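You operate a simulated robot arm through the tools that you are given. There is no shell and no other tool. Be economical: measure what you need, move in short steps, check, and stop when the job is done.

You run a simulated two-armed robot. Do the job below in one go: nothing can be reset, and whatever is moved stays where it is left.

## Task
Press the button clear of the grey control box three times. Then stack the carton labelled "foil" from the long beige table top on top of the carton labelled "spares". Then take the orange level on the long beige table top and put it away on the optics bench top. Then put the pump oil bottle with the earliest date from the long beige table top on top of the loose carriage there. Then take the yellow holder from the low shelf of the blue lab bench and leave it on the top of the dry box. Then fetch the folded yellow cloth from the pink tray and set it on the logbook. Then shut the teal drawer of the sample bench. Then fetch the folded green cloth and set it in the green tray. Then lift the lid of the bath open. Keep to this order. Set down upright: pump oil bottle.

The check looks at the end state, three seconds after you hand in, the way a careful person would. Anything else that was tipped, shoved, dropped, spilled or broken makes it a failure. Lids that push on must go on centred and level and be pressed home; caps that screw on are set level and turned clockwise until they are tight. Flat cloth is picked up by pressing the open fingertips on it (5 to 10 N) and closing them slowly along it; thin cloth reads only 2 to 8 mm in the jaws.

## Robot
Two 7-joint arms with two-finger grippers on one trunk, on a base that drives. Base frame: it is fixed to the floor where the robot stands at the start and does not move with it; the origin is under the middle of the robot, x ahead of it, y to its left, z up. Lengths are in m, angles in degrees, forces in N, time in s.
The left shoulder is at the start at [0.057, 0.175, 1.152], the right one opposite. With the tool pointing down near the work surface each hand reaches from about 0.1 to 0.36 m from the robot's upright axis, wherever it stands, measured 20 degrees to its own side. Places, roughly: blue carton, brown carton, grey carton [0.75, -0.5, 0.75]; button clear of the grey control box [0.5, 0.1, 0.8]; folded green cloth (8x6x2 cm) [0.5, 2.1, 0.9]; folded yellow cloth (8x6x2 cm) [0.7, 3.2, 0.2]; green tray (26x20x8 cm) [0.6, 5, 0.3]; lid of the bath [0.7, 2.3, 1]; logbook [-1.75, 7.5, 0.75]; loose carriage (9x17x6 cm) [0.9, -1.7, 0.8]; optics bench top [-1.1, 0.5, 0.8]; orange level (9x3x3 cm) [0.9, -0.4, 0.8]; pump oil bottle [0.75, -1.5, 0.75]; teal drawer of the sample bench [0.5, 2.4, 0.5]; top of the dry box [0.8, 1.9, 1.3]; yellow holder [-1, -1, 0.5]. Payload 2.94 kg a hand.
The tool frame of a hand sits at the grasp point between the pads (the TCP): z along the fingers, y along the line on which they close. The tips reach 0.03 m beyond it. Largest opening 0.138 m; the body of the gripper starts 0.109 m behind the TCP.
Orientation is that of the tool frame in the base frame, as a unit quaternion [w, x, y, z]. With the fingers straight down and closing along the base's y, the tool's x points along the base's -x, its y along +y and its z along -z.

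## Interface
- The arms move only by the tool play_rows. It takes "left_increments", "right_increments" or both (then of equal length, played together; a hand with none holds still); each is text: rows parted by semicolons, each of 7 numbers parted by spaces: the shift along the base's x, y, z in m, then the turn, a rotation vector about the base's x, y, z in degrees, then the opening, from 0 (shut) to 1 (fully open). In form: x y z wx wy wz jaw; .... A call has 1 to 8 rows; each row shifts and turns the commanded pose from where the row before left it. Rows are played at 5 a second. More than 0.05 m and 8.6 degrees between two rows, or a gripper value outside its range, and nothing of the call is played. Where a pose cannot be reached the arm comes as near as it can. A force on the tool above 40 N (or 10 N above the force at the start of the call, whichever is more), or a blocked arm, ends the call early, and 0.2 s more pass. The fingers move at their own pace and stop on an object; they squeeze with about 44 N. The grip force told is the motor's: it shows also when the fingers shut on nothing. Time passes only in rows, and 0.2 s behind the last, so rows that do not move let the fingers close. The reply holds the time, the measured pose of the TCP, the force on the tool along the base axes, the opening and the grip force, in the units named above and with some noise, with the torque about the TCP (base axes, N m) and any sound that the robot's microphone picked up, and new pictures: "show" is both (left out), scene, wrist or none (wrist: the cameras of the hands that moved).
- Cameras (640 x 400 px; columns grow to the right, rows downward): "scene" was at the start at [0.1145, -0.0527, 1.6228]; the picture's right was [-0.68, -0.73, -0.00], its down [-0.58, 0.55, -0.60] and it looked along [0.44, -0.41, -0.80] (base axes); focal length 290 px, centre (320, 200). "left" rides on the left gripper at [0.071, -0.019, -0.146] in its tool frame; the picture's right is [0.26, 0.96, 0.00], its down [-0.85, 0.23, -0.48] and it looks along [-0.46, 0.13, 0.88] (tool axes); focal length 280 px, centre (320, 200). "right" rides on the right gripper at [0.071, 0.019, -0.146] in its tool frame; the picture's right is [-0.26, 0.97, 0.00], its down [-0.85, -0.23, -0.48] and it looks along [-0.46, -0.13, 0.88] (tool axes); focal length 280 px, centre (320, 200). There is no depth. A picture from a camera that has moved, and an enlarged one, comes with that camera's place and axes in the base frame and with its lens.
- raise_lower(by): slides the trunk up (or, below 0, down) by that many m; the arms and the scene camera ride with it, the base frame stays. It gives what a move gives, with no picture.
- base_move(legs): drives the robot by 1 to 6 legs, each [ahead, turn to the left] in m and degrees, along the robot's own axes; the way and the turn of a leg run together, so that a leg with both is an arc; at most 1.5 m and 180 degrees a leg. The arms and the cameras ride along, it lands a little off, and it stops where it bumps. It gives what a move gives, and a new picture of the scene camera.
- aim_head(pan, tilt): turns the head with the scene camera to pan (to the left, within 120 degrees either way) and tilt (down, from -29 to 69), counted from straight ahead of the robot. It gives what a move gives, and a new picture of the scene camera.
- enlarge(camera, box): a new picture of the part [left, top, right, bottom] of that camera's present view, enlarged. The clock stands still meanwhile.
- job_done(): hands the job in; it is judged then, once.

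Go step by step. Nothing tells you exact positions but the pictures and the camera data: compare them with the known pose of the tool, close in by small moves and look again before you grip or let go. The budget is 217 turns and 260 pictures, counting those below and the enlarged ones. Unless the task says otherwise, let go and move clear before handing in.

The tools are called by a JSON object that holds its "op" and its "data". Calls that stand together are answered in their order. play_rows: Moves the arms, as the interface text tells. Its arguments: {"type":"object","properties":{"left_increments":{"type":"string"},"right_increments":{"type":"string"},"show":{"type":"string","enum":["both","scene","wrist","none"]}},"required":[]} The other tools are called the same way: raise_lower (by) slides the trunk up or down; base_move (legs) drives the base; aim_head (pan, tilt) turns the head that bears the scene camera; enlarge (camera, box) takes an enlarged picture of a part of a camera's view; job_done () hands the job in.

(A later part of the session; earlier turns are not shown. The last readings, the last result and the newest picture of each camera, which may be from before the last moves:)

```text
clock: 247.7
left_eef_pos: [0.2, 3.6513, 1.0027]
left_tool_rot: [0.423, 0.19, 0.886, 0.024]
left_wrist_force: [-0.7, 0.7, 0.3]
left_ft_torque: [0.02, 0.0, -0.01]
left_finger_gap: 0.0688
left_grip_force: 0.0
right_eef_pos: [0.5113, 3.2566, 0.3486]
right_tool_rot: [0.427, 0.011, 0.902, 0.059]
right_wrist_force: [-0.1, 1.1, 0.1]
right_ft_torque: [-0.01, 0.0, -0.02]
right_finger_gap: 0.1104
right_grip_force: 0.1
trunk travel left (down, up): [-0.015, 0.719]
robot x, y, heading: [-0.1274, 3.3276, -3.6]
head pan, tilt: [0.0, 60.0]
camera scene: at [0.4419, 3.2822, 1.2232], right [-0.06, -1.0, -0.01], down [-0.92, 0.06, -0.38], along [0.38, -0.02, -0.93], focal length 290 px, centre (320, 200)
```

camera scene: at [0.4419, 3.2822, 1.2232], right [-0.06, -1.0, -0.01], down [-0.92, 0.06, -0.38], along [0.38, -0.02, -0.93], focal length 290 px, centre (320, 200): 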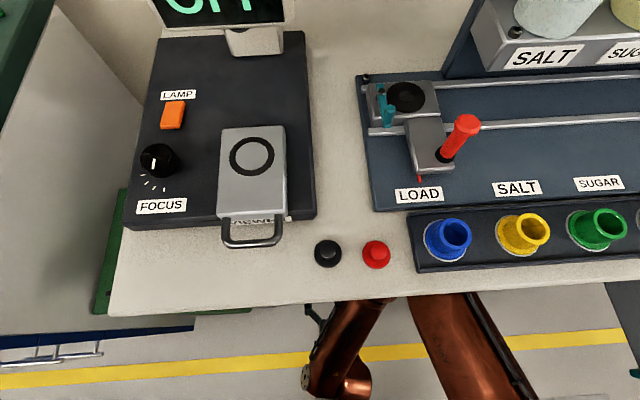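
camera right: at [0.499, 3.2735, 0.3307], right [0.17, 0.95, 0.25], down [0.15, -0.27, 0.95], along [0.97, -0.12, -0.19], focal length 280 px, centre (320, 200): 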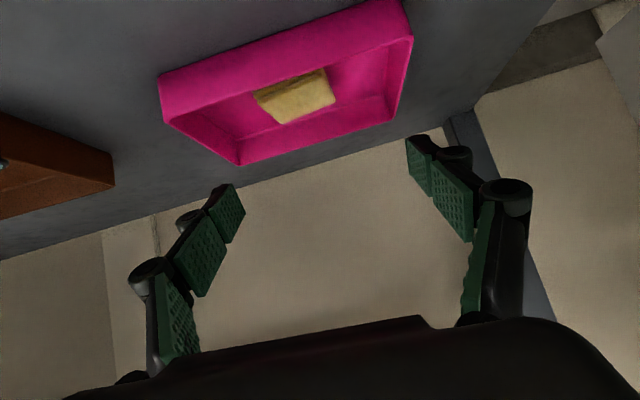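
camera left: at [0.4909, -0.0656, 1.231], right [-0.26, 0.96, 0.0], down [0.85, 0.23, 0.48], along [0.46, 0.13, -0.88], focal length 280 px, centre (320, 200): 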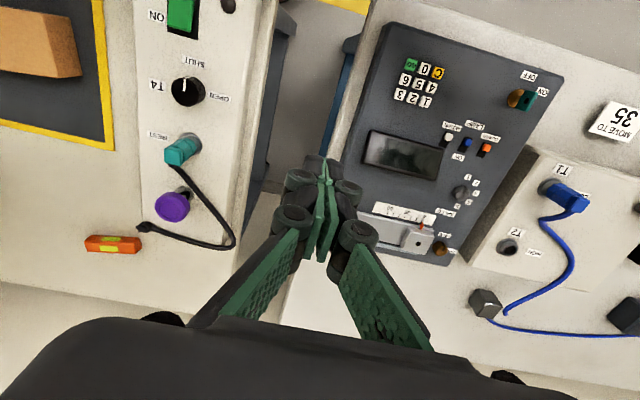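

The body seems caught: the right elbow looks to be under the bench top. I'll look toward both arms before moving anything.

{"op": "aim_head", "data": {"pan": -60, "tilt": 60}}

{"op": "aim_head", "data": {"pan": 60, "tilt": 60}}

```text
clock: 249.0
left_eef_pos: [0.1946, 3.6515, 0.9993]
left_tool_rot: [0.422, 0.187, 0.887, 0.02]
left_wrist_force: [-0.4, -0.5, -0.5]
left_ft_torque: [0.01, 0.01, 0.02]
left_finger_gap: 0.0685
left_grip_force: 0.1
right_eef_pos: [0.5101, 3.251, 0.3481]
right_tool_rot: [0.428, 0.011, 0.902, 0.05]
right_wrist_force: [-0.1, 0.2, 0.2]
right_ft_torque: [-0.01, 0.0, 0.0]
right_finger_gap: 0.1102
right_grip_force: 0.1
trunk travel left (down, up): [-0.015, 0.719]
robot x, y, heading: [-0.1212, 3.3158, -3.3]
head pan, tilt: [-60.0, 60.0]
camera scene: at [0.3985, 3.2301, 1.2319], right [-0.88, -0.45, 0.1], down [-0.45, 0.78, -0.44], along [0.12, -0.44, -0.89], focal length 290 px, centre (320, 200)
```

scene: 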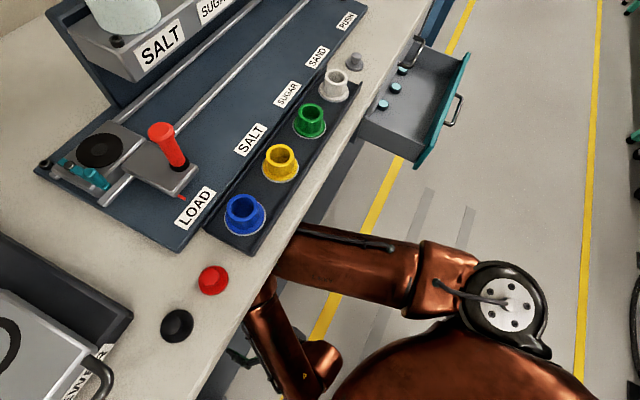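

```text
clock: 251.0
left_eef_pos: [0.1949, 3.6516, 1.0002]
left_tool_rot: [0.423, 0.188, 0.886, 0.021]
left_wrist_force: [0.4, 0.3, 0.6]
left_ft_torque: [-0.01, 0.01, 0.03]
left_finger_gap: 0.0691
left_grip_force: 0.1
right_eef_pos: [0.5096, 3.2541, 0.3497]
right_tool_rot: [0.427, 0.012, 0.903, 0.052]
right_wrist_force: [0.9, -0.8, 0.4]
right_ft_torque: [0.0, 0.01, 0.01]
right_finger_gap: 0.1107
right_grip_force: 0.0
trunk travel left (down, up): [-0.015, 0.719]
robot x, y, heading: [-0.1199, 3.3178, -3.0]
head pan, tilt: [60.0, 60.0]
camera scene: at [0.4045, 3.3444, 1.2323], right [0.83, -0.54, -0.11], down [-0.53, -0.72, -0.45], along [0.16, 0.43, -0.89], focal length 290 px, centre (320, 200)
```

scene: 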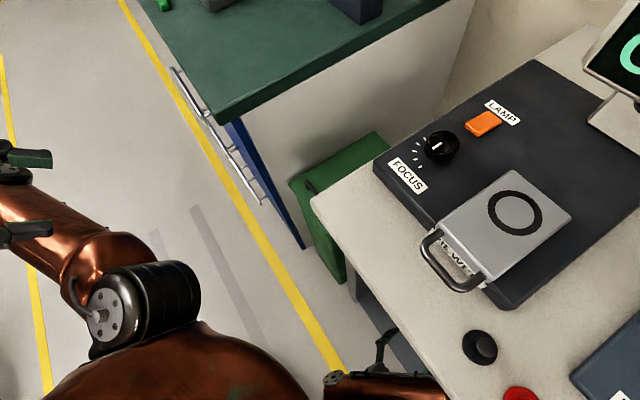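

The right elbow is wedged under the bench edge; the bench items look undisturbed. With commands reset to the measured pose, I'll try a small step back.

{"op": "base_move", "data": {"legs": [[-0.04, 0]]}}

```text
clock: 251.7
left_eef_pos: [0.0816, 3.6375, 1.0604]
left_tool_rot: [0.561, 0.262, 0.785, 0.018]
left_wrist_force: [-4.2, 3.6, 3.8]
left_ft_torque: [-0.1, 0.24, -0.44]
left_finger_gap: 0.0689
left_grip_force: 0.1
right_eef_pos: [0.3866, 3.2712, 0.4169]
right_tool_rot: [0.43, -0.032, 0.899, 0.082]
right_wrist_force: [0.8, 0.3, -0.4]
right_ft_torque: [0.01, -0.02, 0.03]
right_finger_gap: 0.1105
right_grip_force: 0.1
trunk travel left (down, up): [-0.015, 0.719]
robot x, y, heading: [-0.1257, 3.3205, -3.9]
head pan, tilt: [60.0, 60.0]
stopped in leg 1: the robot was blocked; the commanded pose is now the measured one
camera scene: at [0.3689, 3.3472, 1.2448], right [0.83, -0.56, -0.09], down [-0.53, -0.72, -0.45], along [0.19, 0.42, -0.89], focal length 290 px, centre (320, 200)
```

scene: 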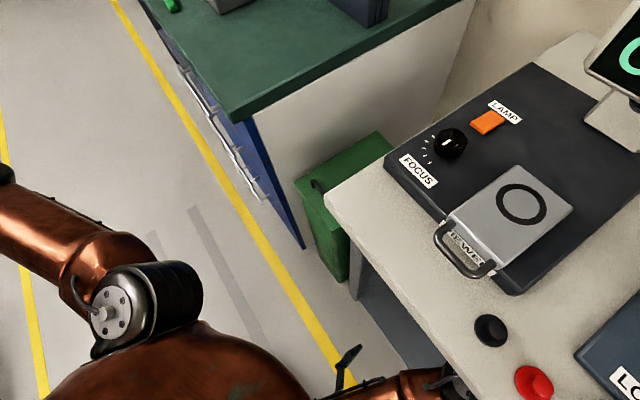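

The hand came back noticeably. I'll continue withdrawing the right arm by its own motion.

{"op": "play_rows", "data": {"right_increments": "-0.03 0 0.02 0 0 0 0.8;-0.03 0 0.02 0 0 0 0.8;0 0 0.03 0 0 0 0.8;0 0 0.03 0 0 0 0.8", "show": "none"}}

{"op": "aim_head", "data": {"pan": -40, "tilt": 65}}

```text
clock: 252.1
left_eef_pos: [-0.0352, 3.6383, 1.0761]
left_tool_rot: [0.631, 0.304, 0.714, 0.003]
left_wrist_force: [2.2, -0.3, 0.0]
left_ft_torque: [-0.06, 0.05, -0.12]
left_finger_gap: 0.0688
left_grip_force: 0.0
right_eef_pos: [0.3602, 3.248, 0.4338]
right_tool_rot: [0.459, 0.0, 0.887, 0.048]
right_wrist_force: [0.7, -1.0, -1.4]
right_ft_torque: [0.0, -0.02, -0.01]
right_finger_gap: 0.1105
right_grip_force: 0.1
trunk travel left (down, up): [-0.015, 0.719]
robot x, y, heading: [-0.1244, 3.3263, -4.0]
head pan, tilt: [60.0, 60.0]
stopped in row 1 (left hand): the arm was blocked; the commanded pose is now the measured one
```

```text
clock: 253.8
left_eef_pos: [-0.0267, 3.6461, 1.0594]
left_tool_rot: [0.608, 0.258, 0.75, 0.021]
left_wrist_force: [0.2, -0.2, -0.5]
left_ft_torque: [0.0, -0.01, -0.01]
left_finger_gap: 0.0692
left_grip_force: 0.1
right_eef_pos: [0.3499, 3.2654, 0.4515]
right_tool_rot: [0.484, -0.025, 0.872, 0.066]
right_wrist_force: [0.9, 0.8, 0.3]
right_ft_torque: [-0.01, -0.05, 0.05]
right_finger_gap: 0.1104
right_grip_force: 0.0
trunk travel left (down, up): [-0.015, 0.719]
robot x, y, heading: [-0.1286, 3.3218, -3.8]
head pan, tilt: [-40.0, 65.0]
camera scene: at [0.2532, 3.2573, 1.2627], right [-0.69, -0.72, 0.0], down [-0.66, 0.63, -0.42], along [0.3, -0.29, -0.91], focal length 290 px, centre (320, 200)
```

scene: 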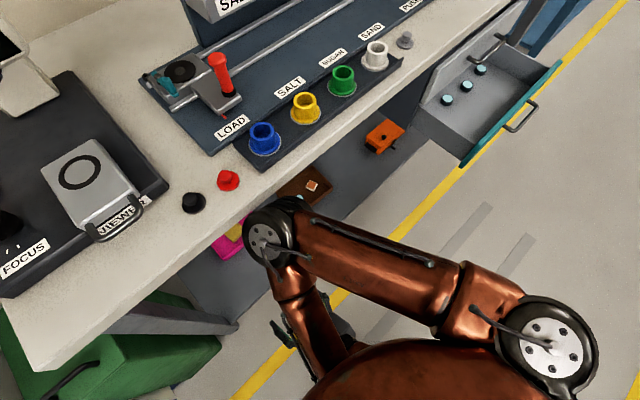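

The elbow is out from under the bench now. I back the base up 10 cm, then raise the trunk.

{"op": "base_move", "data": {"legs": [[-0.1, 0]]}}

{"op": "raise_lower", "data": {"by": 0.15}}

```text
clock: 255.0
left_eef_pos: [-0.1278, 3.6507, 1.0593]
left_tool_rot: [0.609, 0.258, 0.75, 0.021]
left_wrist_force: [-0.5, 0.1, 0.2]
left_ft_torque: [-0.03, 0.0, 0.05]
left_finger_gap: 0.0689
left_grip_force: 0.0
right_eef_pos: [0.2474, 3.2711, 0.4518]
right_tool_rot: [0.484, -0.023, 0.872, 0.064]
right_wrist_force: [0.0, 0.8, -0.4]
right_ft_torque: [0.0, 0.0, -0.03]
right_finger_gap: 0.1105
right_grip_force: 0.0
trunk travel left (down, up): [-0.015, 0.719]
robot x, y, heading: [-0.2249, 3.3292, -3.9]
head pan, tilt: [-40.0, 65.0]
camera scene: at [0.1518, 3.2636, 1.2628], right [-0.69, -0.72, 0.0], down [-0.65, 0.63, -0.42], along [0.3, -0.29, -0.91], focal length 290 px, centre (320, 200)
```

scene: 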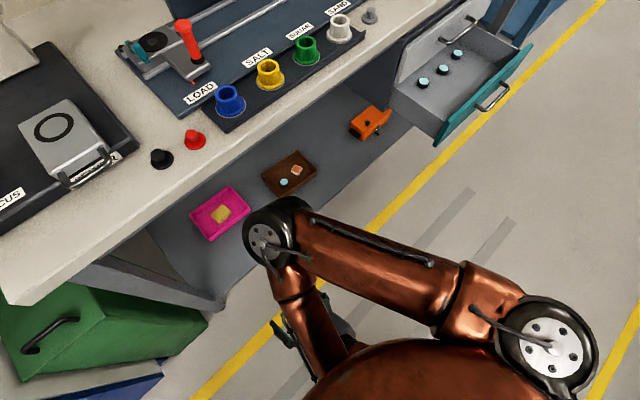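

```text
clock: 256.7
left_eef_pos: [-0.1276, 3.6503, 1.2087]
left_tool_rot: [0.608, 0.258, 0.751, 0.021]
left_wrist_force: [0.4, 0.5, -0.1]
left_ft_torque: [-0.02, 0.02, 0.02]
left_finger_gap: 0.0691
left_grip_force: 0.0
right_eef_pos: [0.2479, 3.2713, 0.5999]
right_tool_rot: [0.483, -0.024, 0.873, 0.065]
right_wrist_force: [0.5, 0.3, 0.9]
right_ft_torque: [0.01, 0.0, -0.01]
right_finger_gap: 0.1106
right_grip_force: 0.1
trunk travel left (down, up): [-0.165, 0.569]
robot x, y, heading: [-0.2254, 3.3303, -3.9]
head pan, tilt: [-40.0, 65.0]
```

Free again. I'll square the base, straighten both hands' orientation and extend the right hand low toward the shelf while staying well back.

{"op": "base_move", "data": {"legs": [[0, 3.9]]}}

{"op": "play_rows", "data": {"right_increments": "0.033 -0.007 -0.03 -0.7 1.3 -1.2 0.8;0.033 -0.007 -0.03 -0.7 1.3 -1.2 0.8;0.033 -0.007 -0.03 -0.7 1.3 -1.2 0.8;0.033 -0.007 -0.03 -0.7 1.3 -1.2 0.8;0.033 -0.007 -0.03 -0.7 1.3 -1.2 0.8;0.033 -0.007 -0.03 -0.7 1.3 -1.2 0.8;0.033 -0.007 -0.03 -0.7 1.3 -1.2 0.8;0.033 -0.007 -0.03 -0.7 1.3 -1.2 0.8", "left_increments": "0.02 0.02 0 -0.27 7.8 3.3 0.5;0.02 0.02 0 -0.27 7.8 3.3 0.5;0.02 0.02 0 -0.27 7.8 3.3 0.5;0.02 0.02 0 -0.27 7.8 3.3 0.5;0.02 0.02 0 -0.27 7.8 3.3 0.5;0.02 0.02 0 -0.27 7.8 3.3 0.5;0.02 0.02 0 -0.27 7.8 3.3 0.5;0.02 0.02 0 -0.27 7.8 3.3 0.5", "show": "none"}}

{"op": "aim_head", "data": {"pan": -15, "tilt": 55}}

```text
clock: 257.6
left_eef_pos: [-0.1496, 3.6577, 1.2092]
left_tool_rot: [0.608, 0.233, 0.758, 0.041]
left_wrist_force: [-0.2, 0.1, -0.1]
left_ft_torque: [-0.03, 0.0, 0.0]
left_finger_gap: 0.0692
left_grip_force: 0.0
right_eef_pos: [0.2497, 3.303, 0.6008]
right_tool_rot: [0.481, -0.055, 0.871, 0.082]
right_wrist_force: [0.9, 0.1, 0.6]
right_ft_torque: [0.0, -0.02, -0.03]
right_finger_gap: 0.1104
right_grip_force: 0.0
trunk travel left (down, up): [-0.165, 0.569]
robot x, y, heading: [-0.224, 3.3371, -0.3]
head pan, tilt: [-40.0, 65.0]
camera scene: at [-0.0007, 3.2897, 1.4408], right [-0.64, -0.77, 0.0], down [-0.69, 0.58, -0.42], along [0.32, -0.27, -0.91], focal length 290 px, centre (320, 200)
```

scene: 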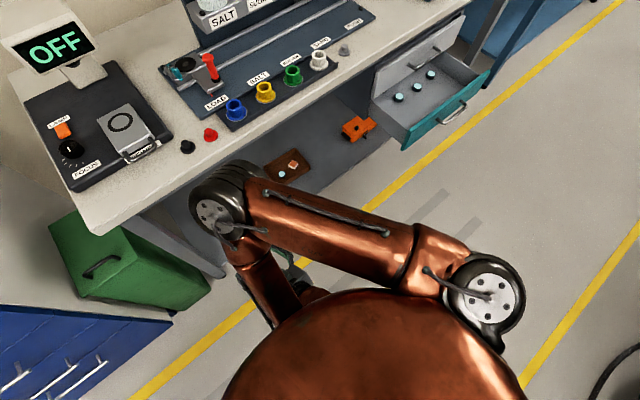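

```text
clock: 259.4
left_eef_pos: [0.0651, 3.7967, 1.2015]
left_tool_rot: [0.11, 0.039, 0.993, 0.034]
left_wrist_force: [1.5, -0.6, -0.8]
left_ft_torque: [-0.01, 0.05, -0.03]
left_finger_gap: 0.069
left_grip_force: 0.0
left hand out of reach, approached as far as the arm can: row 3, 4, 5, 6, 7, 8
right_eef_pos: [0.5161, 3.2491, 0.36]
right_tool_rot: [0.401, 0.004, 0.916, 0.003]
right_wrist_force: [-0.6, 0.4, -0.2]
right_ft_torque: [0.02, 0.02, 0.03]
right_finger_gap: 0.1099
right_grip_force: 0.0
trunk travel left (down, up): [-0.165, 0.569]
robot x, y, heading: [-0.2289, 3.3299, 0.3]
head pan, tilt: [-40.0, 65.0]
```

```text
clock: 260.3
left_eef_pos: [0.0636, 3.7975, 1.2027]
left_tool_rot: [0.112, 0.038, 0.992, 0.033]
left_wrist_force: [-0.3, 0.5, 0.3]
left_ft_torque: [-0.01, 0.04, -0.01]
left_finger_gap: 0.069
left_grip_force: 0.0
right_eef_pos: [0.5142, 3.249, 0.3618]
right_tool_rot: [0.402, 0.003, 0.916, 0.003]
right_wrist_force: [0.1, -0.3, 0.9]
right_ft_torque: [0.04, 0.0, 0.01]
right_finger_gap: 0.1103
right_grip_force: 0.0
trunk travel left (down, up): [-0.165, 0.569]
robot x, y, heading: [-0.2248, 3.3303, -0.2]
head pan, tilt: [-15.0, 55.0]
camera scene: at [0.0231, 3.3096, 1.4522], right [-0.26, -0.97, 0.0], down [-0.79, 0.21, -0.57], along [0.55, -0.15, -0.82], focal length 290 px, centre (320, 200)
```

scene: 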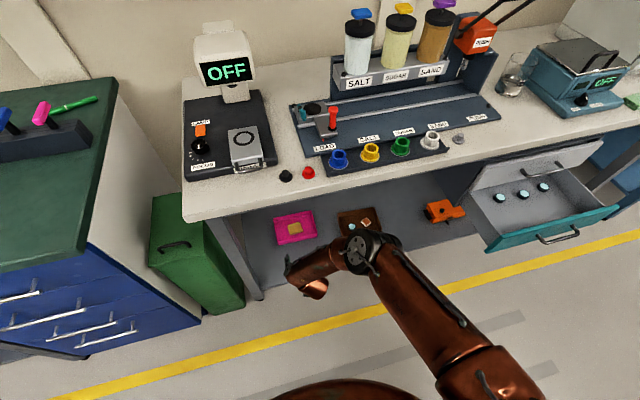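

All calm. I lower the trunk 5 cm, extend the hand a bit more to straighten the arm, then drive forward 12 cm so the fingers pass over the tray's front wall.

{"op": "raise_lower", "data": {"by": -0.05}}

{"op": "play_rows", "data": {"right_increments": "0.025 0 0 0 0 0 0.8;0.025 0 0 0 0 0 0.8;0 0 0 0 0 0 0.8", "show": "scene"}}

```text
clock: 261.2
left_eef_pos: [0.0932, 3.7961, 1.1381]
left_tool_rot: [0.082, 0.04, 0.995, 0.032]
left_wrist_force: [0.3, 0.3, 0.5]
left_ft_torque: [0.04, -0.03, -0.01]
left_finger_gap: 0.0689
left_grip_force: 0.0
right_eef_pos: [0.5137, 3.247, 0.3123]
right_tool_rot: [0.403, 0.004, 0.915, 0.002]
right_wrist_force: [-0.9, -0.2, 0.2]
right_ft_torque: [-0.02, 0.03, 0.01]
right_finger_gap: 0.1103
right_grip_force: 0.0
trunk travel left (down, up): [-0.115, 0.619]
robot x, y, heading: [-0.226, 3.3287, -0.1]
head pan, tilt: [-15.0, 55.0]
```

```text
clock: 262.0
left_eef_pos: [0.0952, 3.7961, 1.1382]
left_tool_rot: [0.081, 0.041, 0.995, 0.031]
left_wrist_force: [-0.4, -0.1, 0.8]
left_ft_torque: [-0.02, -0.02, -0.03]
left_finger_gap: 0.0691
left_grip_force: 0.0
right_eef_pos: [0.5619, 3.2468, 0.3113]
right_tool_rot: [0.402, 0.004, 0.916, 0.003]
right_wrist_force: [0.1, -0.7, 0.2]
right_ft_torque: [-0.02, 0.02, -0.02]
right_finger_gap: 0.1103
right_grip_force: 0.3
trunk travel left (down, up): [-0.115, 0.619]
robot x, y, heading: [-0.2259, 3.3311, 0.0]
head pan, tilt: [-15.0, 55.0]
camera scene: at [0.0718, 3.3095, 1.3955], right [-0.26, -0.97, 0.0], down [-0.79, 0.21, -0.57], along [0.55, -0.15, -0.82], focal length 290 px, centre (320, 200)
```

scene: 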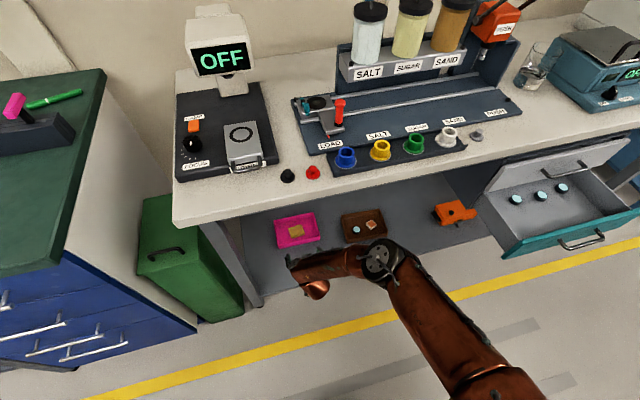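

{"op": "base_move", "data": {"legs": [[0.125, 0]]}}

{"op": "play_rows", "data": {"right_increments": "0 0 -0.02 0 0 0 0.8;0 0 -0.02 0 0 0 0.8;0 0 0 0 0 0 0.8", "show": "both"}}

```text
clock: 263.2
left_eef_pos: [0.2075, 3.7925, 1.1442]
left_tool_rot: [0.09, 0.041, 0.995, 0.033]
left_wrist_force: [-2.5, 0.3, 2.6]
left_ft_torque: [0.01, -0.23, 0.02]
left_finger_gap: 0.0691
left_grip_force: 0.1
right_eef_pos: [0.684, 3.2437, 0.3217]
right_tool_rot: [0.407, 0.006, 0.913, 0.003]
right_wrist_force: [-0.9, -0.3, -0.1]
right_ft_torque: [-0.03, -0.01, -0.03]
right_finger_gap: 0.1106
right_grip_force: 0.1
trunk travel left (down, up): [-0.115, 0.619]
robot x, y, heading: [-0.1043, 3.3261, -0.2]
head pan, tilt: [-15.0, 55.0]
camera scene: at [0.1874, 3.3082, 1.3982], right [-0.26, -0.96, 0.0], down [-0.79, 0.21, -0.58], along [0.56, -0.15, -0.82], focal length 290 px, centre (320, 200)
```

scene: 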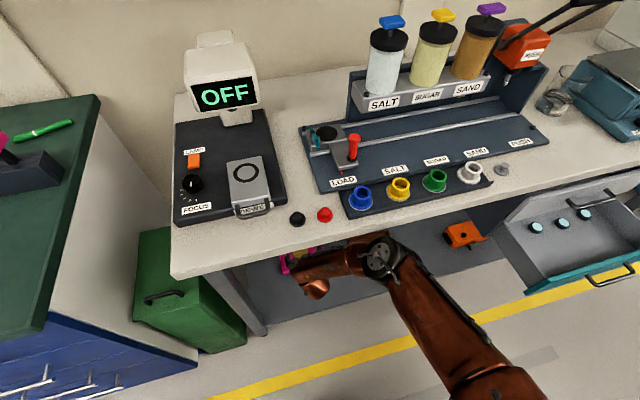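

```text
clock: 264.1
left_eef_pos: [0.2138, 3.7948, 1.1401]
left_tool_rot: [0.086, 0.041, 0.995, 0.034]
left_wrist_force: [-0.3, -0.3, -0.3]
left_ft_torque: [0.03, 0.01, -0.02]
left_finger_gap: 0.0689
left_grip_force: 0.0
right_eef_pos: [0.6862, 3.2427, 0.2759]
right_tool_rot: [0.405, 0.005, 0.914, 0.003]
right_wrist_force: [-0.8, 0.1, 0.8]
right_ft_torque: [0.02, 0.01, -0.02]
right_finger_gap: 0.1102
right_grip_force: 0.1
trunk travel left (down, up): [-0.115, 0.619]
robot x, y, heading: [-0.1034, 3.328, -0.1]
head pan, tilt: [-15.0, 55.0]
camera scene: at [0.1957, 3.3081, 1.3957], right [-0.26, -0.96, 0.0], down [-0.79, 0.21, -0.57], along [0.55, -0.15, -0.82], focal length 290 px, centre (320, 200)
camera right: at [0.5307, 3.2633, 0.3228], right [0.18, 0.96, 0.2], down [0.22, -0.24, 0.95], along [0.96, -0.13, -0.25], focal length 280 px, centre (320, 200)
```

scene: 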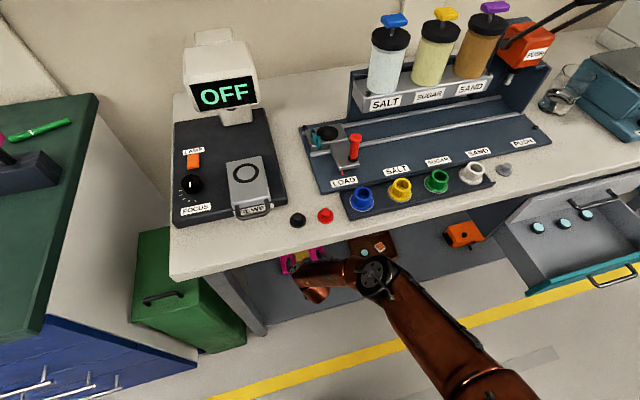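
right: 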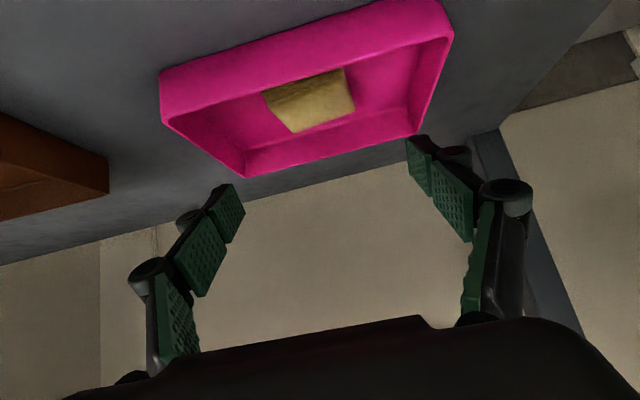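

Stable now; fingers are above the tray either side of the cloth. I'll lower them inside, just behind the front wall.

{"op": "play_rows", "data": {"right_increments": "0.014 0.002 -0.015 0 0 0 0.8;0 0 -0.02 0 0 0 0.8;0 0 -0.02 0 0 0 0.8;0 0 -0.008 0 0 0 0.8;0 0 0 0 0 0 0.8", "show": "wrist"}}

```text
clock: 265.2
left_eef_pos: [0.2136, 3.7949, 1.1408]
left_tool_rot: [0.086, 0.042, 0.995, 0.032]
left_wrist_force: [-0.5, 0.4, 0.1]
left_ft_torque: [0.04, 0.01, 0.03]
left_finger_gap: 0.0689
left_grip_force: 0.1
right_eef_pos: [0.6944, 3.2406, 0.2301]
right_tool_rot: [0.404, 0.005, 0.915, 0.003]
right_wrist_force: [0.0, -0.2, 0.0]
right_ft_torque: [0.01, 0.01, -0.01]
right_finger_gap: 0.1106
right_grip_force: 0.0
right hand out of reach, approached as far as the arm can: row 3, 4
trunk travel left (down, up): [-0.115, 0.619]
robot x, y, heading: [-0.1028, 3.3274, -0.4]
head pan, tilt: [-15.0, 55.0]
camera right: at [0.5401, 3.2604, 0.2769], right [0.18, 0.96, 0.2], down [0.22, -0.24, 0.95], along [0.96, -0.13, -0.25], focal length 280 px, centre (320, 200)
```

right: 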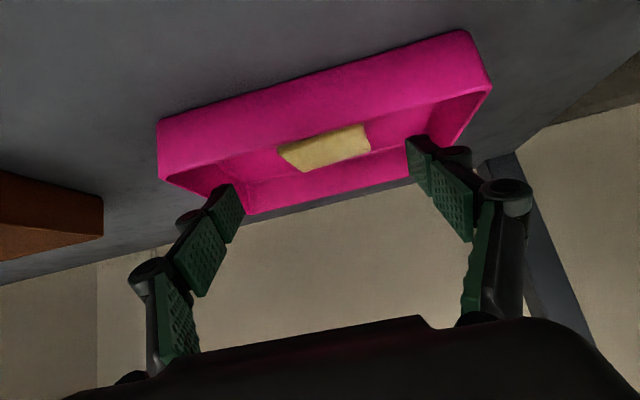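

At reach limit; I'll lower the trunk 2 cm to bring the fingertips down inside the tray.

{"op": "raise_lower", "data": {"by": -0.02}}

{"op": "play_rows", "data": {"right_increments": "0 0.003 0 0 0 0 0.8;0 0 0 0 0 0 0.8", "show": "wrist"}}

```text
clock: 265.9
left_eef_pos: [0.2268, 3.7935, 1.1149]
left_tool_rot: [0.073, 0.041, 0.996, 0.033]
left_wrist_force: [0.3, -0.7, 0.4]
left_ft_torque: [0.01, -0.03, 0.01]
left_finger_gap: 0.069
left_grip_force: 0.0
right_eef_pos: [0.6937, 3.2402, 0.2093]
right_tool_rot: [0.405, 0.005, 0.914, 0.004]
right_wrist_force: [0.2, -0.1, -0.1]
right_ft_torque: [0.0, 0.04, 0.03]
right_finger_gap: 0.1104
right_grip_force: 0.1
trunk travel left (down, up): [-0.095, 0.639]
robot x, y, heading: [-0.1017, 3.3307, -0.1]
head pan, tilt: [-15.0, 55.0]
```

```text
clock: 266.5
left_eef_pos: [0.2282, 3.7944, 1.115]
left_tool_rot: [0.072, 0.041, 0.996, 0.033]
left_wrist_force: [-0.3, 0.5, 0.3]
left_ft_torque: [0.03, 0.02, -0.01]
left_finger_gap: 0.069
left_grip_force: 0.0
right_eef_pos: [0.6947, 3.2435, 0.2094]
right_tool_rot: [0.404, 0.004, 0.915, 0.003]
right_wrist_force: [-0.3, 0.2, 0.9]
right_ft_torque: [0.05, -0.02, 0.02]
right_finger_gap: 0.1104
right_grip_force: 0.1
trunk travel left (down, up): [-0.095, 0.639]
robot x, y, heading: [-0.102, 3.3296, -0.4]
head pan, tilt: [-15.0, 55.0]
camera right: at [0.5392, 3.2631, 0.2571], right [0.18, 0.96, 0.2], down [0.22, -0.24, 0.95], along [0.96, -0.13, -0.25], focal length 280 px, centre (320, 200)
```

right: 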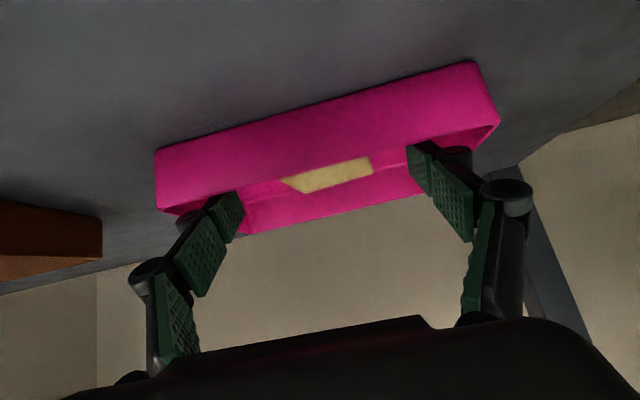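

The fingertips (slightly retracted when open) are just at rim height. I'll go 1.5 cm forward and 2 cm lower so they hook behind the wall.

{"op": "base_move", "data": {"legs": [[0.018, 0.2]]}}

{"op": "raise_lower", "data": {"by": -0.02}}

{"op": "play_rows", "data": {"right_increments": "0 0 0 0 0 0 0.8", "show": "wrist"}}

```text
clock: 267.3
left_eef_pos: [0.2407, 3.7965, 1.1182]
left_tool_rot: [0.075, 0.04, 0.996, 0.033]
left_wrist_force: [-1.2, -0.2, 0.5]
left_ft_torque: [-0.02, -0.04, 0.0]
left_finger_gap: 0.069
left_grip_force: 0.2
right_eef_pos: [0.7138, 3.2468, 0.2133]
right_tool_rot: [0.407, 0.004, 0.914, 0.004]
right_wrist_force: [0.1, 0.2, -0.2]
right_ft_torque: [-0.04, 0.11, -0.02]
right_finger_gap: 0.1105
right_grip_force: 0.0
trunk travel left (down, up): [-0.095, 0.639]
robot x, y, heading: [-0.088, 3.3302, 0.1]
head pan, tilt: [-15.0, 55.0]
camera scene: at [0.2314, 3.3092, 1.3734], right [-0.26, -0.97, 0.0], down [-0.79, 0.21, -0.57], along [0.56, -0.15, -0.82], focal length 290 px, centre (320, 200)
```

scene: 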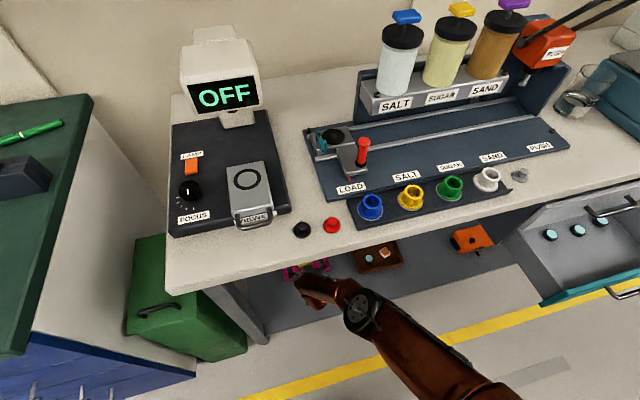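

```text
clock: 268.0
left_eef_pos: [0.2571, 3.7955, 1.0895]
left_tool_rot: [0.06, 0.039, 0.997, 0.033]
left_wrist_force: [-0.7, 0.6, 0.4]
left_ft_torque: [-0.02, -0.02, 0.02]
left_finger_gap: 0.0687
left_grip_force: 0.0
right_eef_pos: [0.713, 3.2462, 0.1907]
right_tool_rot: [0.405, 0.002, 0.914, 0.004]
right_wrist_force: [-0.2, 1.3, 0.7]
right_ft_torque: [0.0, 0.0, -0.03]
right_finger_gap: 0.1105
right_grip_force: 0.0
trunk travel left (down, up): [-0.075, 0.659]
robot x, y, heading: [-0.0892, 3.331, 0.1]
head pan, tilt: [-15.0, 55.0]
```

```text
clock: 268.4
left_eef_pos: [0.2578, 3.7962, 1.0889]
left_tool_rot: [0.06, 0.04, 0.997, 0.032]
left_wrist_force: [0.6, 0.3, -0.3]
left_ft_torque: [-0.02, 0.02, 0.01]
left_finger_gap: 0.0689
left_grip_force: 0.0
right_eef_pos: [0.7138, 3.2455, 0.1907]
right_tool_rot: [0.405, 0.003, 0.914, 0.004]
right_wrist_force: [0.1, 0.1, 0.2]
right_ft_torque: [0.01, -0.02, -0.02]
right_finger_gap: 0.1103
right_grip_force: 0.0
trunk travel left (down, up): [-0.075, 0.659]
robot x, y, heading: [-0.0853, 3.326, 0.2]
head pan, tilt: [-15.0, 55.0]
camera right: at [0.5578, 3.2657, 0.2379], right [0.18, 0.96, 0.2], down [0.22, -0.24, 0.95], along [0.96, -0.12, -0.25], focal length 280 px, centre (320, 200)
```

right: 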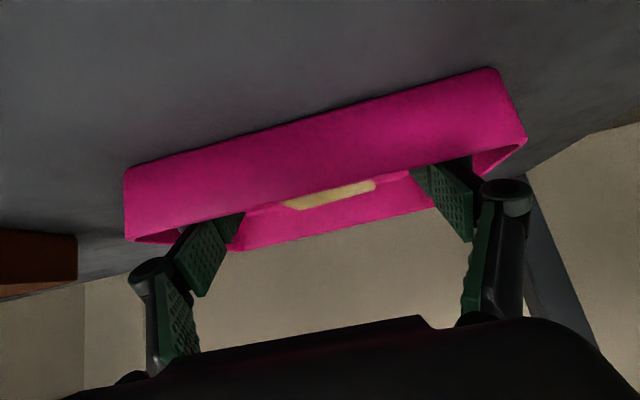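

The fingertips are inside behind the front wall, either side of the cloth. I'll drag the tray back by driving the base 9.3 cm backward.

{"op": "base_move", "data": {"legs": [[-0.093, 0]]}}

{"op": "enlarge", "data": {"camera": "scene", "box": [240, 180, 440, 305]}}

```text
clock: 269.5
left_eef_pos: [0.159, 3.7956, 1.0944]
left_tool_rot: [0.063, 0.039, 0.997, 0.033]
left_wrist_force: [-1.5, 0.0, 0.2]
left_ft_torque: [0.06, -0.17, -0.03]
left_finger_gap: 0.069
left_grip_force: 0.0
right_eef_pos: [0.6207, 3.247, 0.1935]
right_tool_rot: [0.406, 0.003, 0.914, 0.005]
right_wrist_force: [-0.4, -0.9, 4.5]
right_ft_torque: [-0.29, 0.02, 0.12]
right_finger_gap: 0.1133
right_grip_force: 1.2
trunk travel left (down, up): [-0.075, 0.659]
robot x, y, heading: [-0.1778, 3.3301, 0.1]
head pan, tilt: [-15.0, 55.0]
camera scene: at [0.16, 3.3091, 1.3491], right [-0.26, -0.97, 0.0], down [-0.79, 0.21, -0.58], along [0.56, -0.15, -0.82], focal length 290 px, centre (320, 200)
```

scene: 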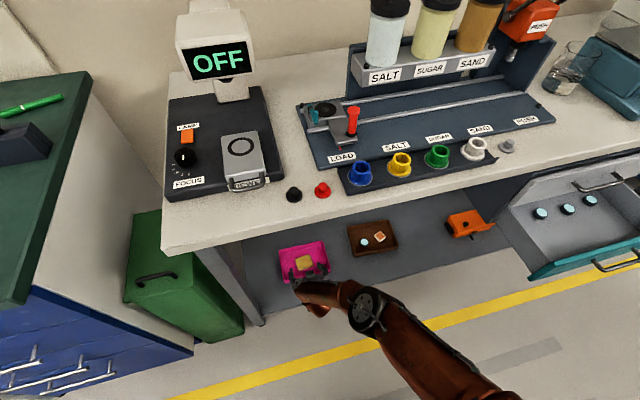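

```text
3.20 times, centred on (340, 242) of scene
camera zoom: at [0.16, 3.3091, 1.3491], right [-0.26, -0.97, 0.0], down [-0.79, 0.21, -0.58], along [0.56, -0.15, -0.82], focal length 928 px, centre (256, 64)
```

zoom: 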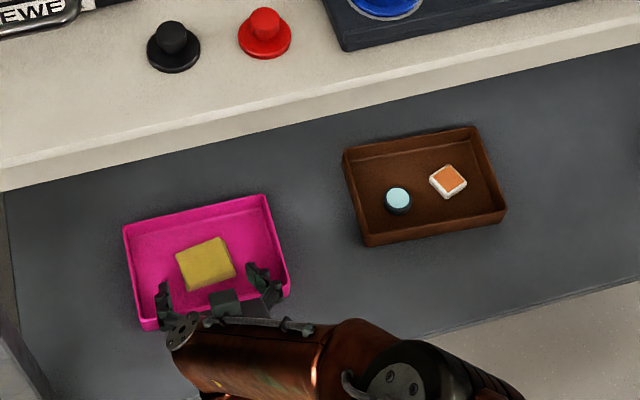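

The tray is back (front rim x≈0.579, as originally ≈0.577). Now I move slightly forward and up so the pads flank the cloth, and close slowly.

{"op": "play_rows", "data": {"right_increments": "0.01 0 0.008 0 0 0 0.8;0.01 0 0.004 0 0 0 0.8;0 0 0 0 0 0 0.7;0 0 0 0 0 0 0.6;0 0 0 0 0 0 0.55;0 0 0 0 0 0 0.5", "show": "wrist"}}

```text
clock: 270.9
left_eef_pos: [0.1625, 3.7949, 1.0917]
left_tool_rot: [0.062, 0.038, 0.997, 0.033]
left_wrist_force: [0.2, -1.0, 0.3]
left_ft_torque: [0.01, -0.01, 0.0]
left_finger_gap: 0.069
left_grip_force: 0.1
right_eef_pos: [0.6406, 3.2465, 0.2033]
right_tool_rot: [0.405, 0.004, 0.914, 0.004]
right_wrist_force: [-0.4, -0.4, 0.8]
right_ft_torque: [-0.01, 0.01, 0.02]
right_finger_gap: 0.0703
right_grip_force: 21.6
trunk travel left (down, up): [-0.075, 0.659]
robot x, y, heading: [-0.177, 3.3335, -0.0]
head pan, tilt: [-15.0, 55.0]
camera right: at [0.4843, 3.2656, 0.2502], right [0.18, 0.96, 0.2], down [0.22, -0.24, 0.95], along [0.96, -0.12, -0.25], focal length 280 px, centre (320, 200)
```

right: 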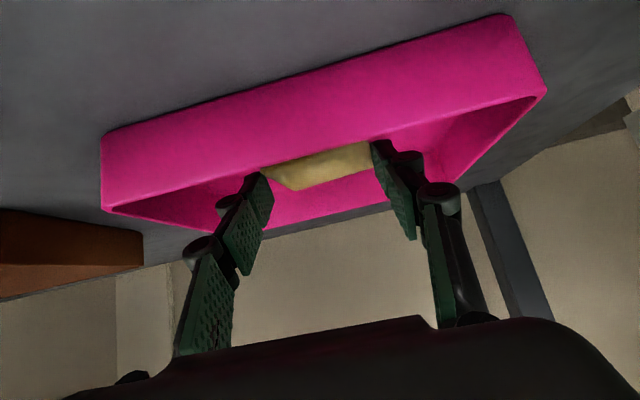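

The cloth is being gripped at 0.070. I'll close a bit more and lift slightly.

{"op": "play_rows", "data": {"right_increments": "0 0 0 0 0 0 0.42;0 0 0 0 0 0 0.38;0 0 0 0 0 0 0.38;0 0 0.01 0 0 0 0.38;-0.005 0 0.015 0 0 0 0.38;-0.005 0 0.015 0 0 0 0.38", "show": "wrist"}}

```text
clock: 272.3
left_eef_pos: [0.1629, 3.7968, 1.0912]
left_tool_rot: [0.061, 0.039, 0.997, 0.033]
left_wrist_force: [-0.1, 0.1, 1.2]
left_ft_torque: [0.01, -0.01, -0.01]
left_finger_gap: 0.0692
left_grip_force: 0.1
right_eef_pos: [0.6316, 3.2475, 0.2459]
right_tool_rot: [0.405, 0.003, 0.914, 0.004]
right_wrist_force: [-0.8, -0.5, 0.7]
right_ft_torque: [0.06, -0.01, -0.06]
right_finger_gap: 0.069
right_grip_force: 44.3
trunk travel left (down, up): [-0.075, 0.659]
robot x, y, heading: [-0.1769, 3.3307, 0.1]
head pan, tilt: [-15.0, 55.0]
camera right: at [0.475, 3.2661, 0.2917], right [0.18, 0.96, 0.2], down [0.22, -0.24, 0.95], along [0.96, -0.12, -0.25], focal length 280 px, centre (320, 200)
```

right: 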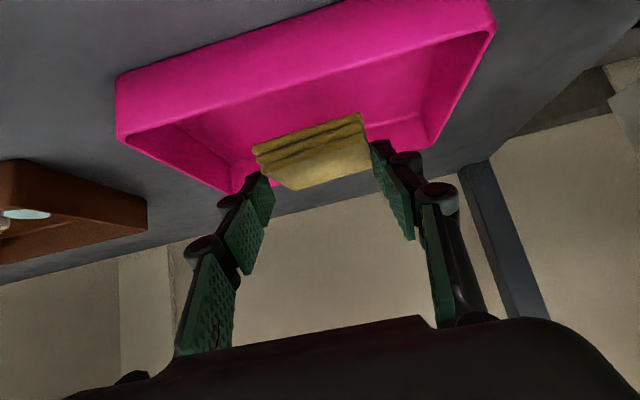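

The cloth is up. I'll lift it clear of the rim, back out, and then raise the trunk.

{"op": "play_rows", "data": {"right_increments": "-0.005 0 0.02 0 0 0 0.38;-0.005 0 0.02 0 0 0 0.38;0 0 0.01 0 0 0 0.38", "show": "none"}}

{"op": "base_move", "data": {"legs": [[-0.25, 0]]}}

{"op": "raise_lower", "data": {"by": 0.35}}

{"op": "aim_head", "data": {"pan": 20, "tilt": 30}}

```text
clock: 273.1
left_eef_pos: [0.1625, 3.7954, 1.0912]
left_tool_rot: [0.061, 0.039, 0.997, 0.033]
left_wrist_force: [0.8, -0.2, 0.7]
left_ft_torque: [0.0, -0.01, 0.0]
left_finger_gap: 0.0692
left_grip_force: 0.0
right_eef_pos: [0.6218, 3.2478, 0.2942]
right_tool_rot: [0.405, 0.002, 0.914, 0.005]
right_wrist_force: [0.5, -0.6, -1.1]
right_ft_torque: [0.03, 0.01, 0.0]
right_finger_gap: 0.069
right_grip_force: 43.6
trunk travel left (down, up): [-0.075, 0.659]
robot x, y, heading: [-0.1779, 3.3276, -0.1]
head pan, tilt: [-15.0, 55.0]
```

```text
clock: 274.5
left_eef_pos: [0.026, 3.7887, 1.0738]
left_tool_rot: [0.083, 0.065, 0.994, 0.009]
left_wrist_force: [-0.9, 0.5, -1.7]
left_ft_torque: [-0.07, -0.09, -0.03]
left_finger_gap: 0.0688
left_grip_force: 0.0
right_eef_pos: [0.478, 3.2434, 0.3108]
right_tool_rot: [0.424, 0.006, 0.906, 0.001]
right_wrist_force: [-1.2, -1.7, 1.3]
right_ft_torque: [0.07, 0.09, 0.09]
right_finger_gap: 0.069
right_grip_force: 43.7
trunk travel left (down, up): [-0.075, 0.659]
robot x, y, heading: [-0.3214, 3.3279, 0.3]
head pan, tilt: [-15.0, 55.0]
stopped in leg 1: the robot was blocked; the commanded pose is now the measured one
camera scene: at [0.0817, 3.3133, 1.338], right [-0.25, -0.97, 0.01], down [-0.82, 0.21, -0.54], along [0.52, -0.15, -0.84], focal length 290 px, centre (320, 200)
```

scene: 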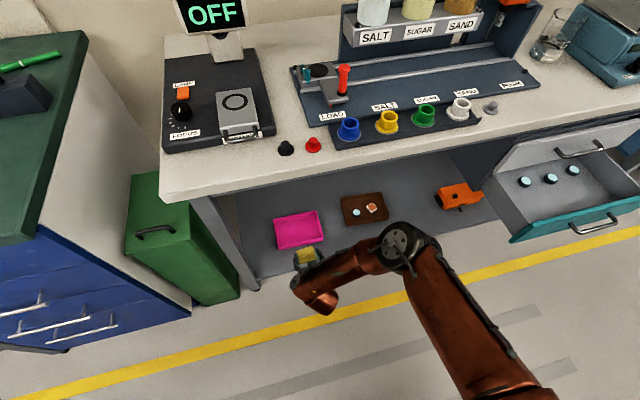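

```text
clock: 274.9
left_eef_pos: [0.0147, 3.7604, 1.08]
left_tool_rot: [0.142, 0.169, 0.974, -0.052]
left_wrist_force: [2.1, 0.7, -0.8]
left_ft_torque: [-0.05, 0.09, -0.03]
left_finger_gap: 0.0689
left_grip_force: 0.1
right_eef_pos: [0.4777, 3.2245, 0.3778]
right_tool_rot: [0.468, 0.041, 0.883, -0.009]
right_wrist_force: [0.2, 0.0, -0.7]
right_ft_torque: [0.02, -0.06, 0.02]
right_finger_gap: 0.0686
right_grip_force: 44.0
trunk travel left (down, up): [-0.082, 0.652]
robot x, y, heading: [-0.3224, 3.3265, 0.3]
head pan, tilt: [-15.0, 55.0]
stopped: the arm was blocked; the commanded pose is now the measured one
```

```text
clock: 276.0
left_eef_pos: [-0.0358, 3.776, 1.0879]
left_tool_rot: [0.136, 0.112, 0.984, -0.015]
left_wrist_force: [0.4, 0.7, -0.2]
left_ft_torque: [-0.03, 0.07, -0.01]
left_finger_gap: 0.069
left_grip_force: 0.1
right_eef_pos: [0.4582, 3.2352, 0.3781]
right_tool_rot: [0.468, 0.021, 0.884, -0.001]
right_wrist_force: [0.2, -0.1, -0.8]
right_ft_torque: [-0.02, 0.04, -0.02]
right_finger_gap: 0.0687
right_grip_force: 44.3
trunk travel left (down, up): [-0.082, 0.652]
robot x, y, heading: [-0.3245, 3.3259, 0.3]
head pan, tilt: [20.0, 30.0]
camera scene: at [0.0412, 3.361, 1.3901], right [0.35, -0.94, 0.0], down [-0.48, -0.17, -0.86], along [0.81, 0.3, -0.51], focal length 290 px, centre (320, 200)
```

scene: 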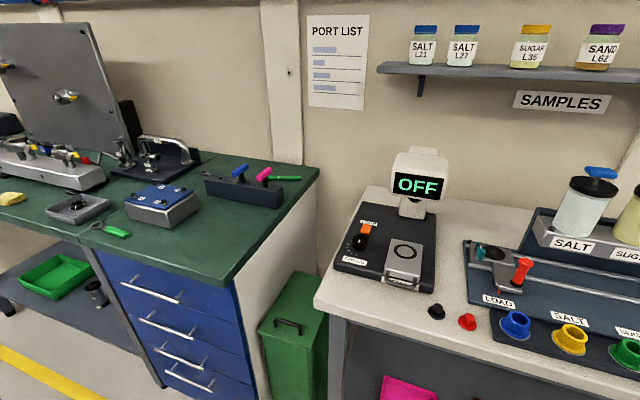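

The cloth is out, but something behind stopped the robot. I'll drive forward 8 cm and look behind on both sides.

{"op": "base_move", "data": {"legs": [[0.07, 0]]}}

{"op": "aim_head", "data": {"pan": 115, "tilt": 45}}

{"op": "aim_head", "data": {"pan": -115, "tilt": 45}}

```text
clock: 277.0
left_eef_pos: [0.0554, 3.7702, 1.0853]
left_tool_rot: [0.142, 0.138, 0.98, -0.031]
left_wrist_force: [0.0, 0.5, -0.2]
left_ft_torque: [0.01, 0.04, 0.01]
left_finger_gap: 0.0689
left_grip_force: 0.1
right_eef_pos: [0.5256, 3.2353, 0.3767]
right_tool_rot: [0.465, 0.026, 0.885, -0.004]
right_wrist_force: [-0.3, 0.5, 0.1]
right_ft_torque: [-0.01, 0.01, 0.0]
right_finger_gap: 0.0687
right_grip_force: 44.0
trunk travel left (down, up): [-0.082, 0.652]
robot x, y, heading: [-0.2556, 3.3252, 0.5]
head pan, tilt: [20.0, 30.0]
camera scene: at [0.1509, 3.362, 1.384], right [0.35, -0.94, -0.01], down [-0.5, -0.17, -0.85], along [0.79, 0.3, -0.53], focal length 290 px, centre (320, 200)
```

scene: 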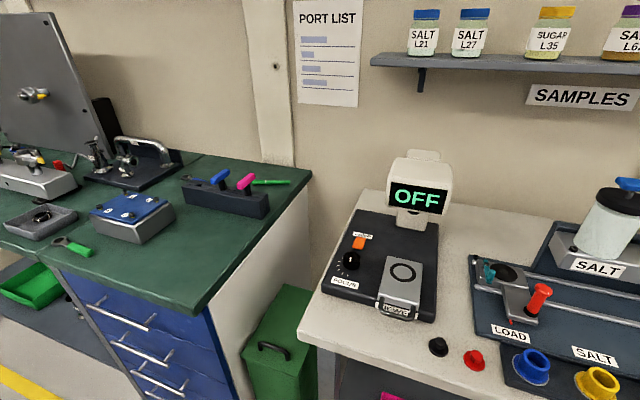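

```text
clock: 278.7
left_eef_pos: [0.0143, 3.768, 1.0896]
left_tool_rot: [0.164, 0.138, 0.976, -0.03]
left_wrist_force: [0.7, 0.0, 0.0]
left_ft_torque: [-0.02, 0.0, -0.01]
left_finger_gap: 0.0692
left_grip_force: 0.1
right_eef_pos: [0.5113, 3.2347, 0.4]
right_tool_rot: [0.48, 0.027, 0.877, -0.004]
right_wrist_force: [-0.2, 0.0, -0.5]
right_ft_torque: [0.0, -0.02, 0.01]
right_finger_gap: 0.0687
right_grip_force: 43.8
trunk travel left (down, up): [-0.082, 0.652]
robot x, y, heading: [-0.2525, 3.3315, 0.7]
head pan, tilt: [115.0, 45.0]
camera scene: at [-0.0232, 3.4033, 1.3699], right [0.9, 0.43, 0.0], down [0.3, -0.64, -0.71], along [-0.3, 0.64, -0.71], focal length 290 px, centre (320, 200)
```

scene: 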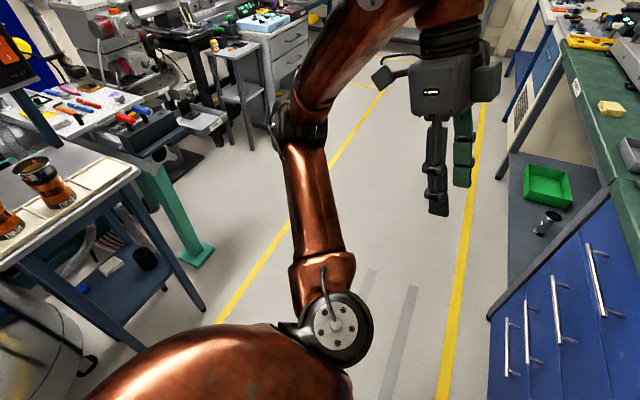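

```text
clock: 282.0
left_eef_pos: [0.0137, 3.7694, 1.0902]
left_tool_rot: [0.165, 0.139, 0.976, -0.031]
left_wrist_force: [-0.4, 0.3, 0.3]
left_ft_torque: [-0.02, 0.02, -0.02]
left_finger_gap: 0.069
left_grip_force: 0.0
right_eef_pos: [0.5104, 3.2339, 0.3993]
right_tool_rot: [0.48, 0.027, 0.877, -0.004]
right_wrist_force: [0.1, 1.1, -0.6]
right_ft_torque: [-0.01, 0.01, 0.02]
right_finger_gap: 0.0681
right_grip_force: 44.1
trunk travel left (down, up): [-0.082, 0.652]
robot x, y, heading: [-0.2559, 3.33, 0.6]
head pan, tilt: [-115.0, 45.0]
camera scene: at [-0.0221, 3.2559, 1.3699], right [-0.91, 0.42, 0.0], down [0.29, 0.64, -0.71], along [-0.29, -0.64, -0.71], focal length 290 px, centre (320, 200)
```

scene: 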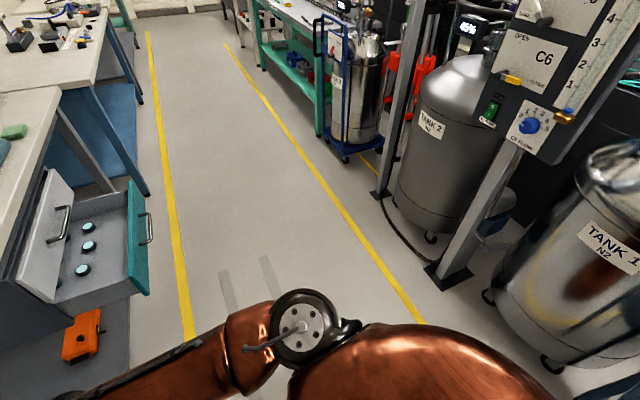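

Behind me are tanks and a table; nothing is tipped. From here I raise the trunk.

{"op": "raise_lower", "data": {"by": 0.3}}

{"op": "aim_head", "data": {"pan": 0, "tilt": 55}}

```text
clock: 285.0
left_eef_pos: [0.0113, 3.7685, 1.3888]
left_tool_rot: [0.162, 0.139, 0.977, -0.03]
left_wrist_force: [0.5, 0.2, -0.3]
left_ft_torque: [0.02, -0.01, -0.01]
left_finger_gap: 0.0689
left_grip_force: 0.1
right_eef_pos: [0.5117, 3.2364, 0.6998]
right_tool_rot: [0.481, 0.025, 0.876, -0.003]
right_wrist_force: [-0.3, -0.2, -0.7]
right_ft_torque: [0.0, 0.03, -0.02]
right_finger_gap: 0.0687
right_grip_force: 43.9
trunk travel left (down, up): [-0.382, 0.352]
robot x, y, heading: [-0.2504, 3.3326, 0.3]
head pan, tilt: [-115.0, 45.0]
```

```text
clock: 286.9
left_eef_pos: [0.013, 3.7695, 1.3897]
left_tool_rot: [0.16, 0.138, 0.977, -0.029]
left_wrist_force: [-1.1, 0.7, -0.4]
left_ft_torque: [0.01, 0.0, -0.02]
left_finger_gap: 0.0689
left_grip_force: 0.0
right_eef_pos: [0.5109, 3.234, 0.7007]
right_tool_rot: [0.481, 0.026, 0.877, -0.003]
right_wrist_force: [0.7, -0.2, 0.1]
right_ft_torque: [0.01, 0.01, 0.02]
right_finger_gap: 0.0683
right_grip_force: 43.7
trunk travel left (down, up): [-0.382, 0.352]
robot x, y, heading: [-0.2539, 3.3303, 0.5]
head pan, tilt: [0.0, 55.0]
camera scene: at [-0.1488, 3.3288, 1.6783], right [0.01, -1.0, 0.0], down [-0.82, 0.0, -0.57], along [0.57, 0.0, -0.82], focal length 290 px, centre (320, 200)
```

scene: 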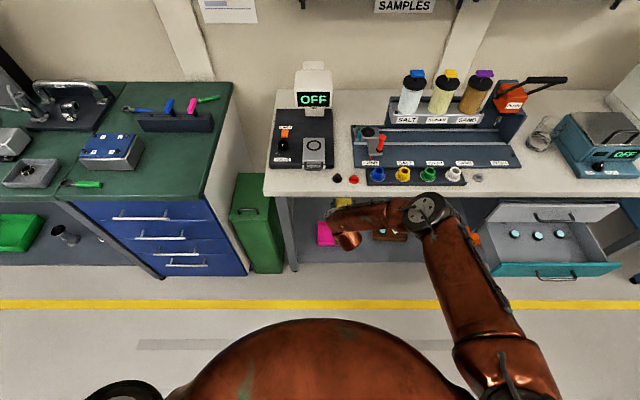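

The hand is still under the bench top level, so I pull it straight back first and restore its pitch before going up.

{"op": "play_rows", "data": {"right_increments": "-0.04 0 0 0 0 0 0.38;-0.04 0 0 0 0 0 0.38;-0.04 0 0 0 2 0 0.38;-0.04 0 0 0 3 0 0.38;-0.03 0 0 0 3 0 0.38;0 0 0 0 2 0 0.38", "show": "both"}}

```text
clock: 288.3
left_eef_pos: [0.0118, 3.7688, 1.391]
left_tool_rot: [0.161, 0.139, 0.977, -0.029]
left_wrist_force: [0.1, 0.1, -0.6]
left_ft_torque: [-0.02, 0.01, -0.02]
left_finger_gap: 0.0693
left_grip_force: 0.2
right_eef_pos: [0.3214, 3.2339, 0.6997]
right_tool_rot: [0.402, 0.025, 0.915, -0.005]
right_wrist_force: [-0.4, -0.6, -0.1]
right_ft_torque: [0.01, -0.02, -0.02]
right_finger_gap: 0.0685
right_grip_force: 43.7
trunk travel left (down, up): [-0.382, 0.352]
robot x, y, heading: [-0.2534, 3.3274, 0.6]
head pan, tilt: [0.0, 55.0]
camera scene: at [-0.1488, 3.329, 1.6782], right [0.01, -1.0, 0.0], down [-0.82, -0.01, -0.57], along [0.57, 0.0, -0.82], focal length 290 px, centre (320, 200)
camera right: at [0.1662, 3.2604, 0.7474], right [0.23, 0.95, 0.2], down [0.21, -0.25, 0.94], along [0.95, -0.17, -0.26], focal length 280 px, centre (320, 200)
```

scene: 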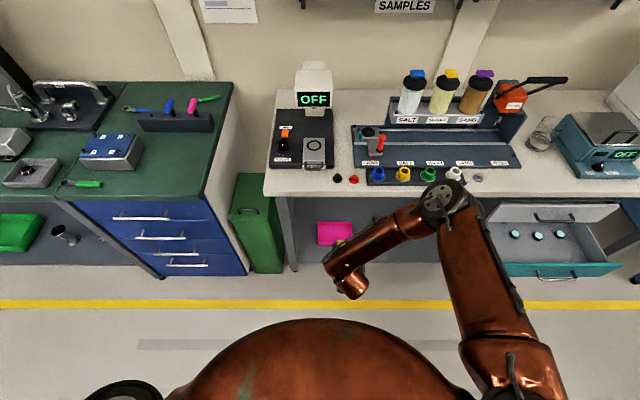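
right: 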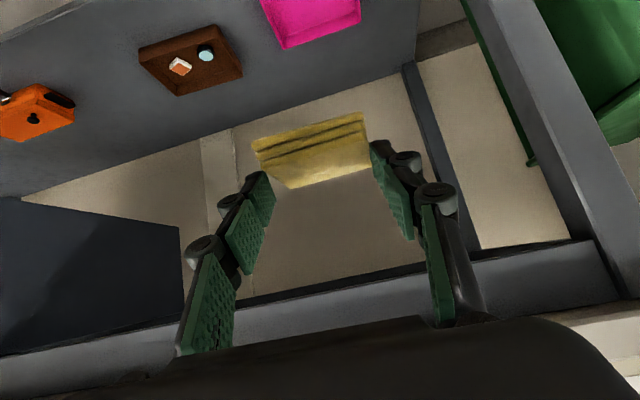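

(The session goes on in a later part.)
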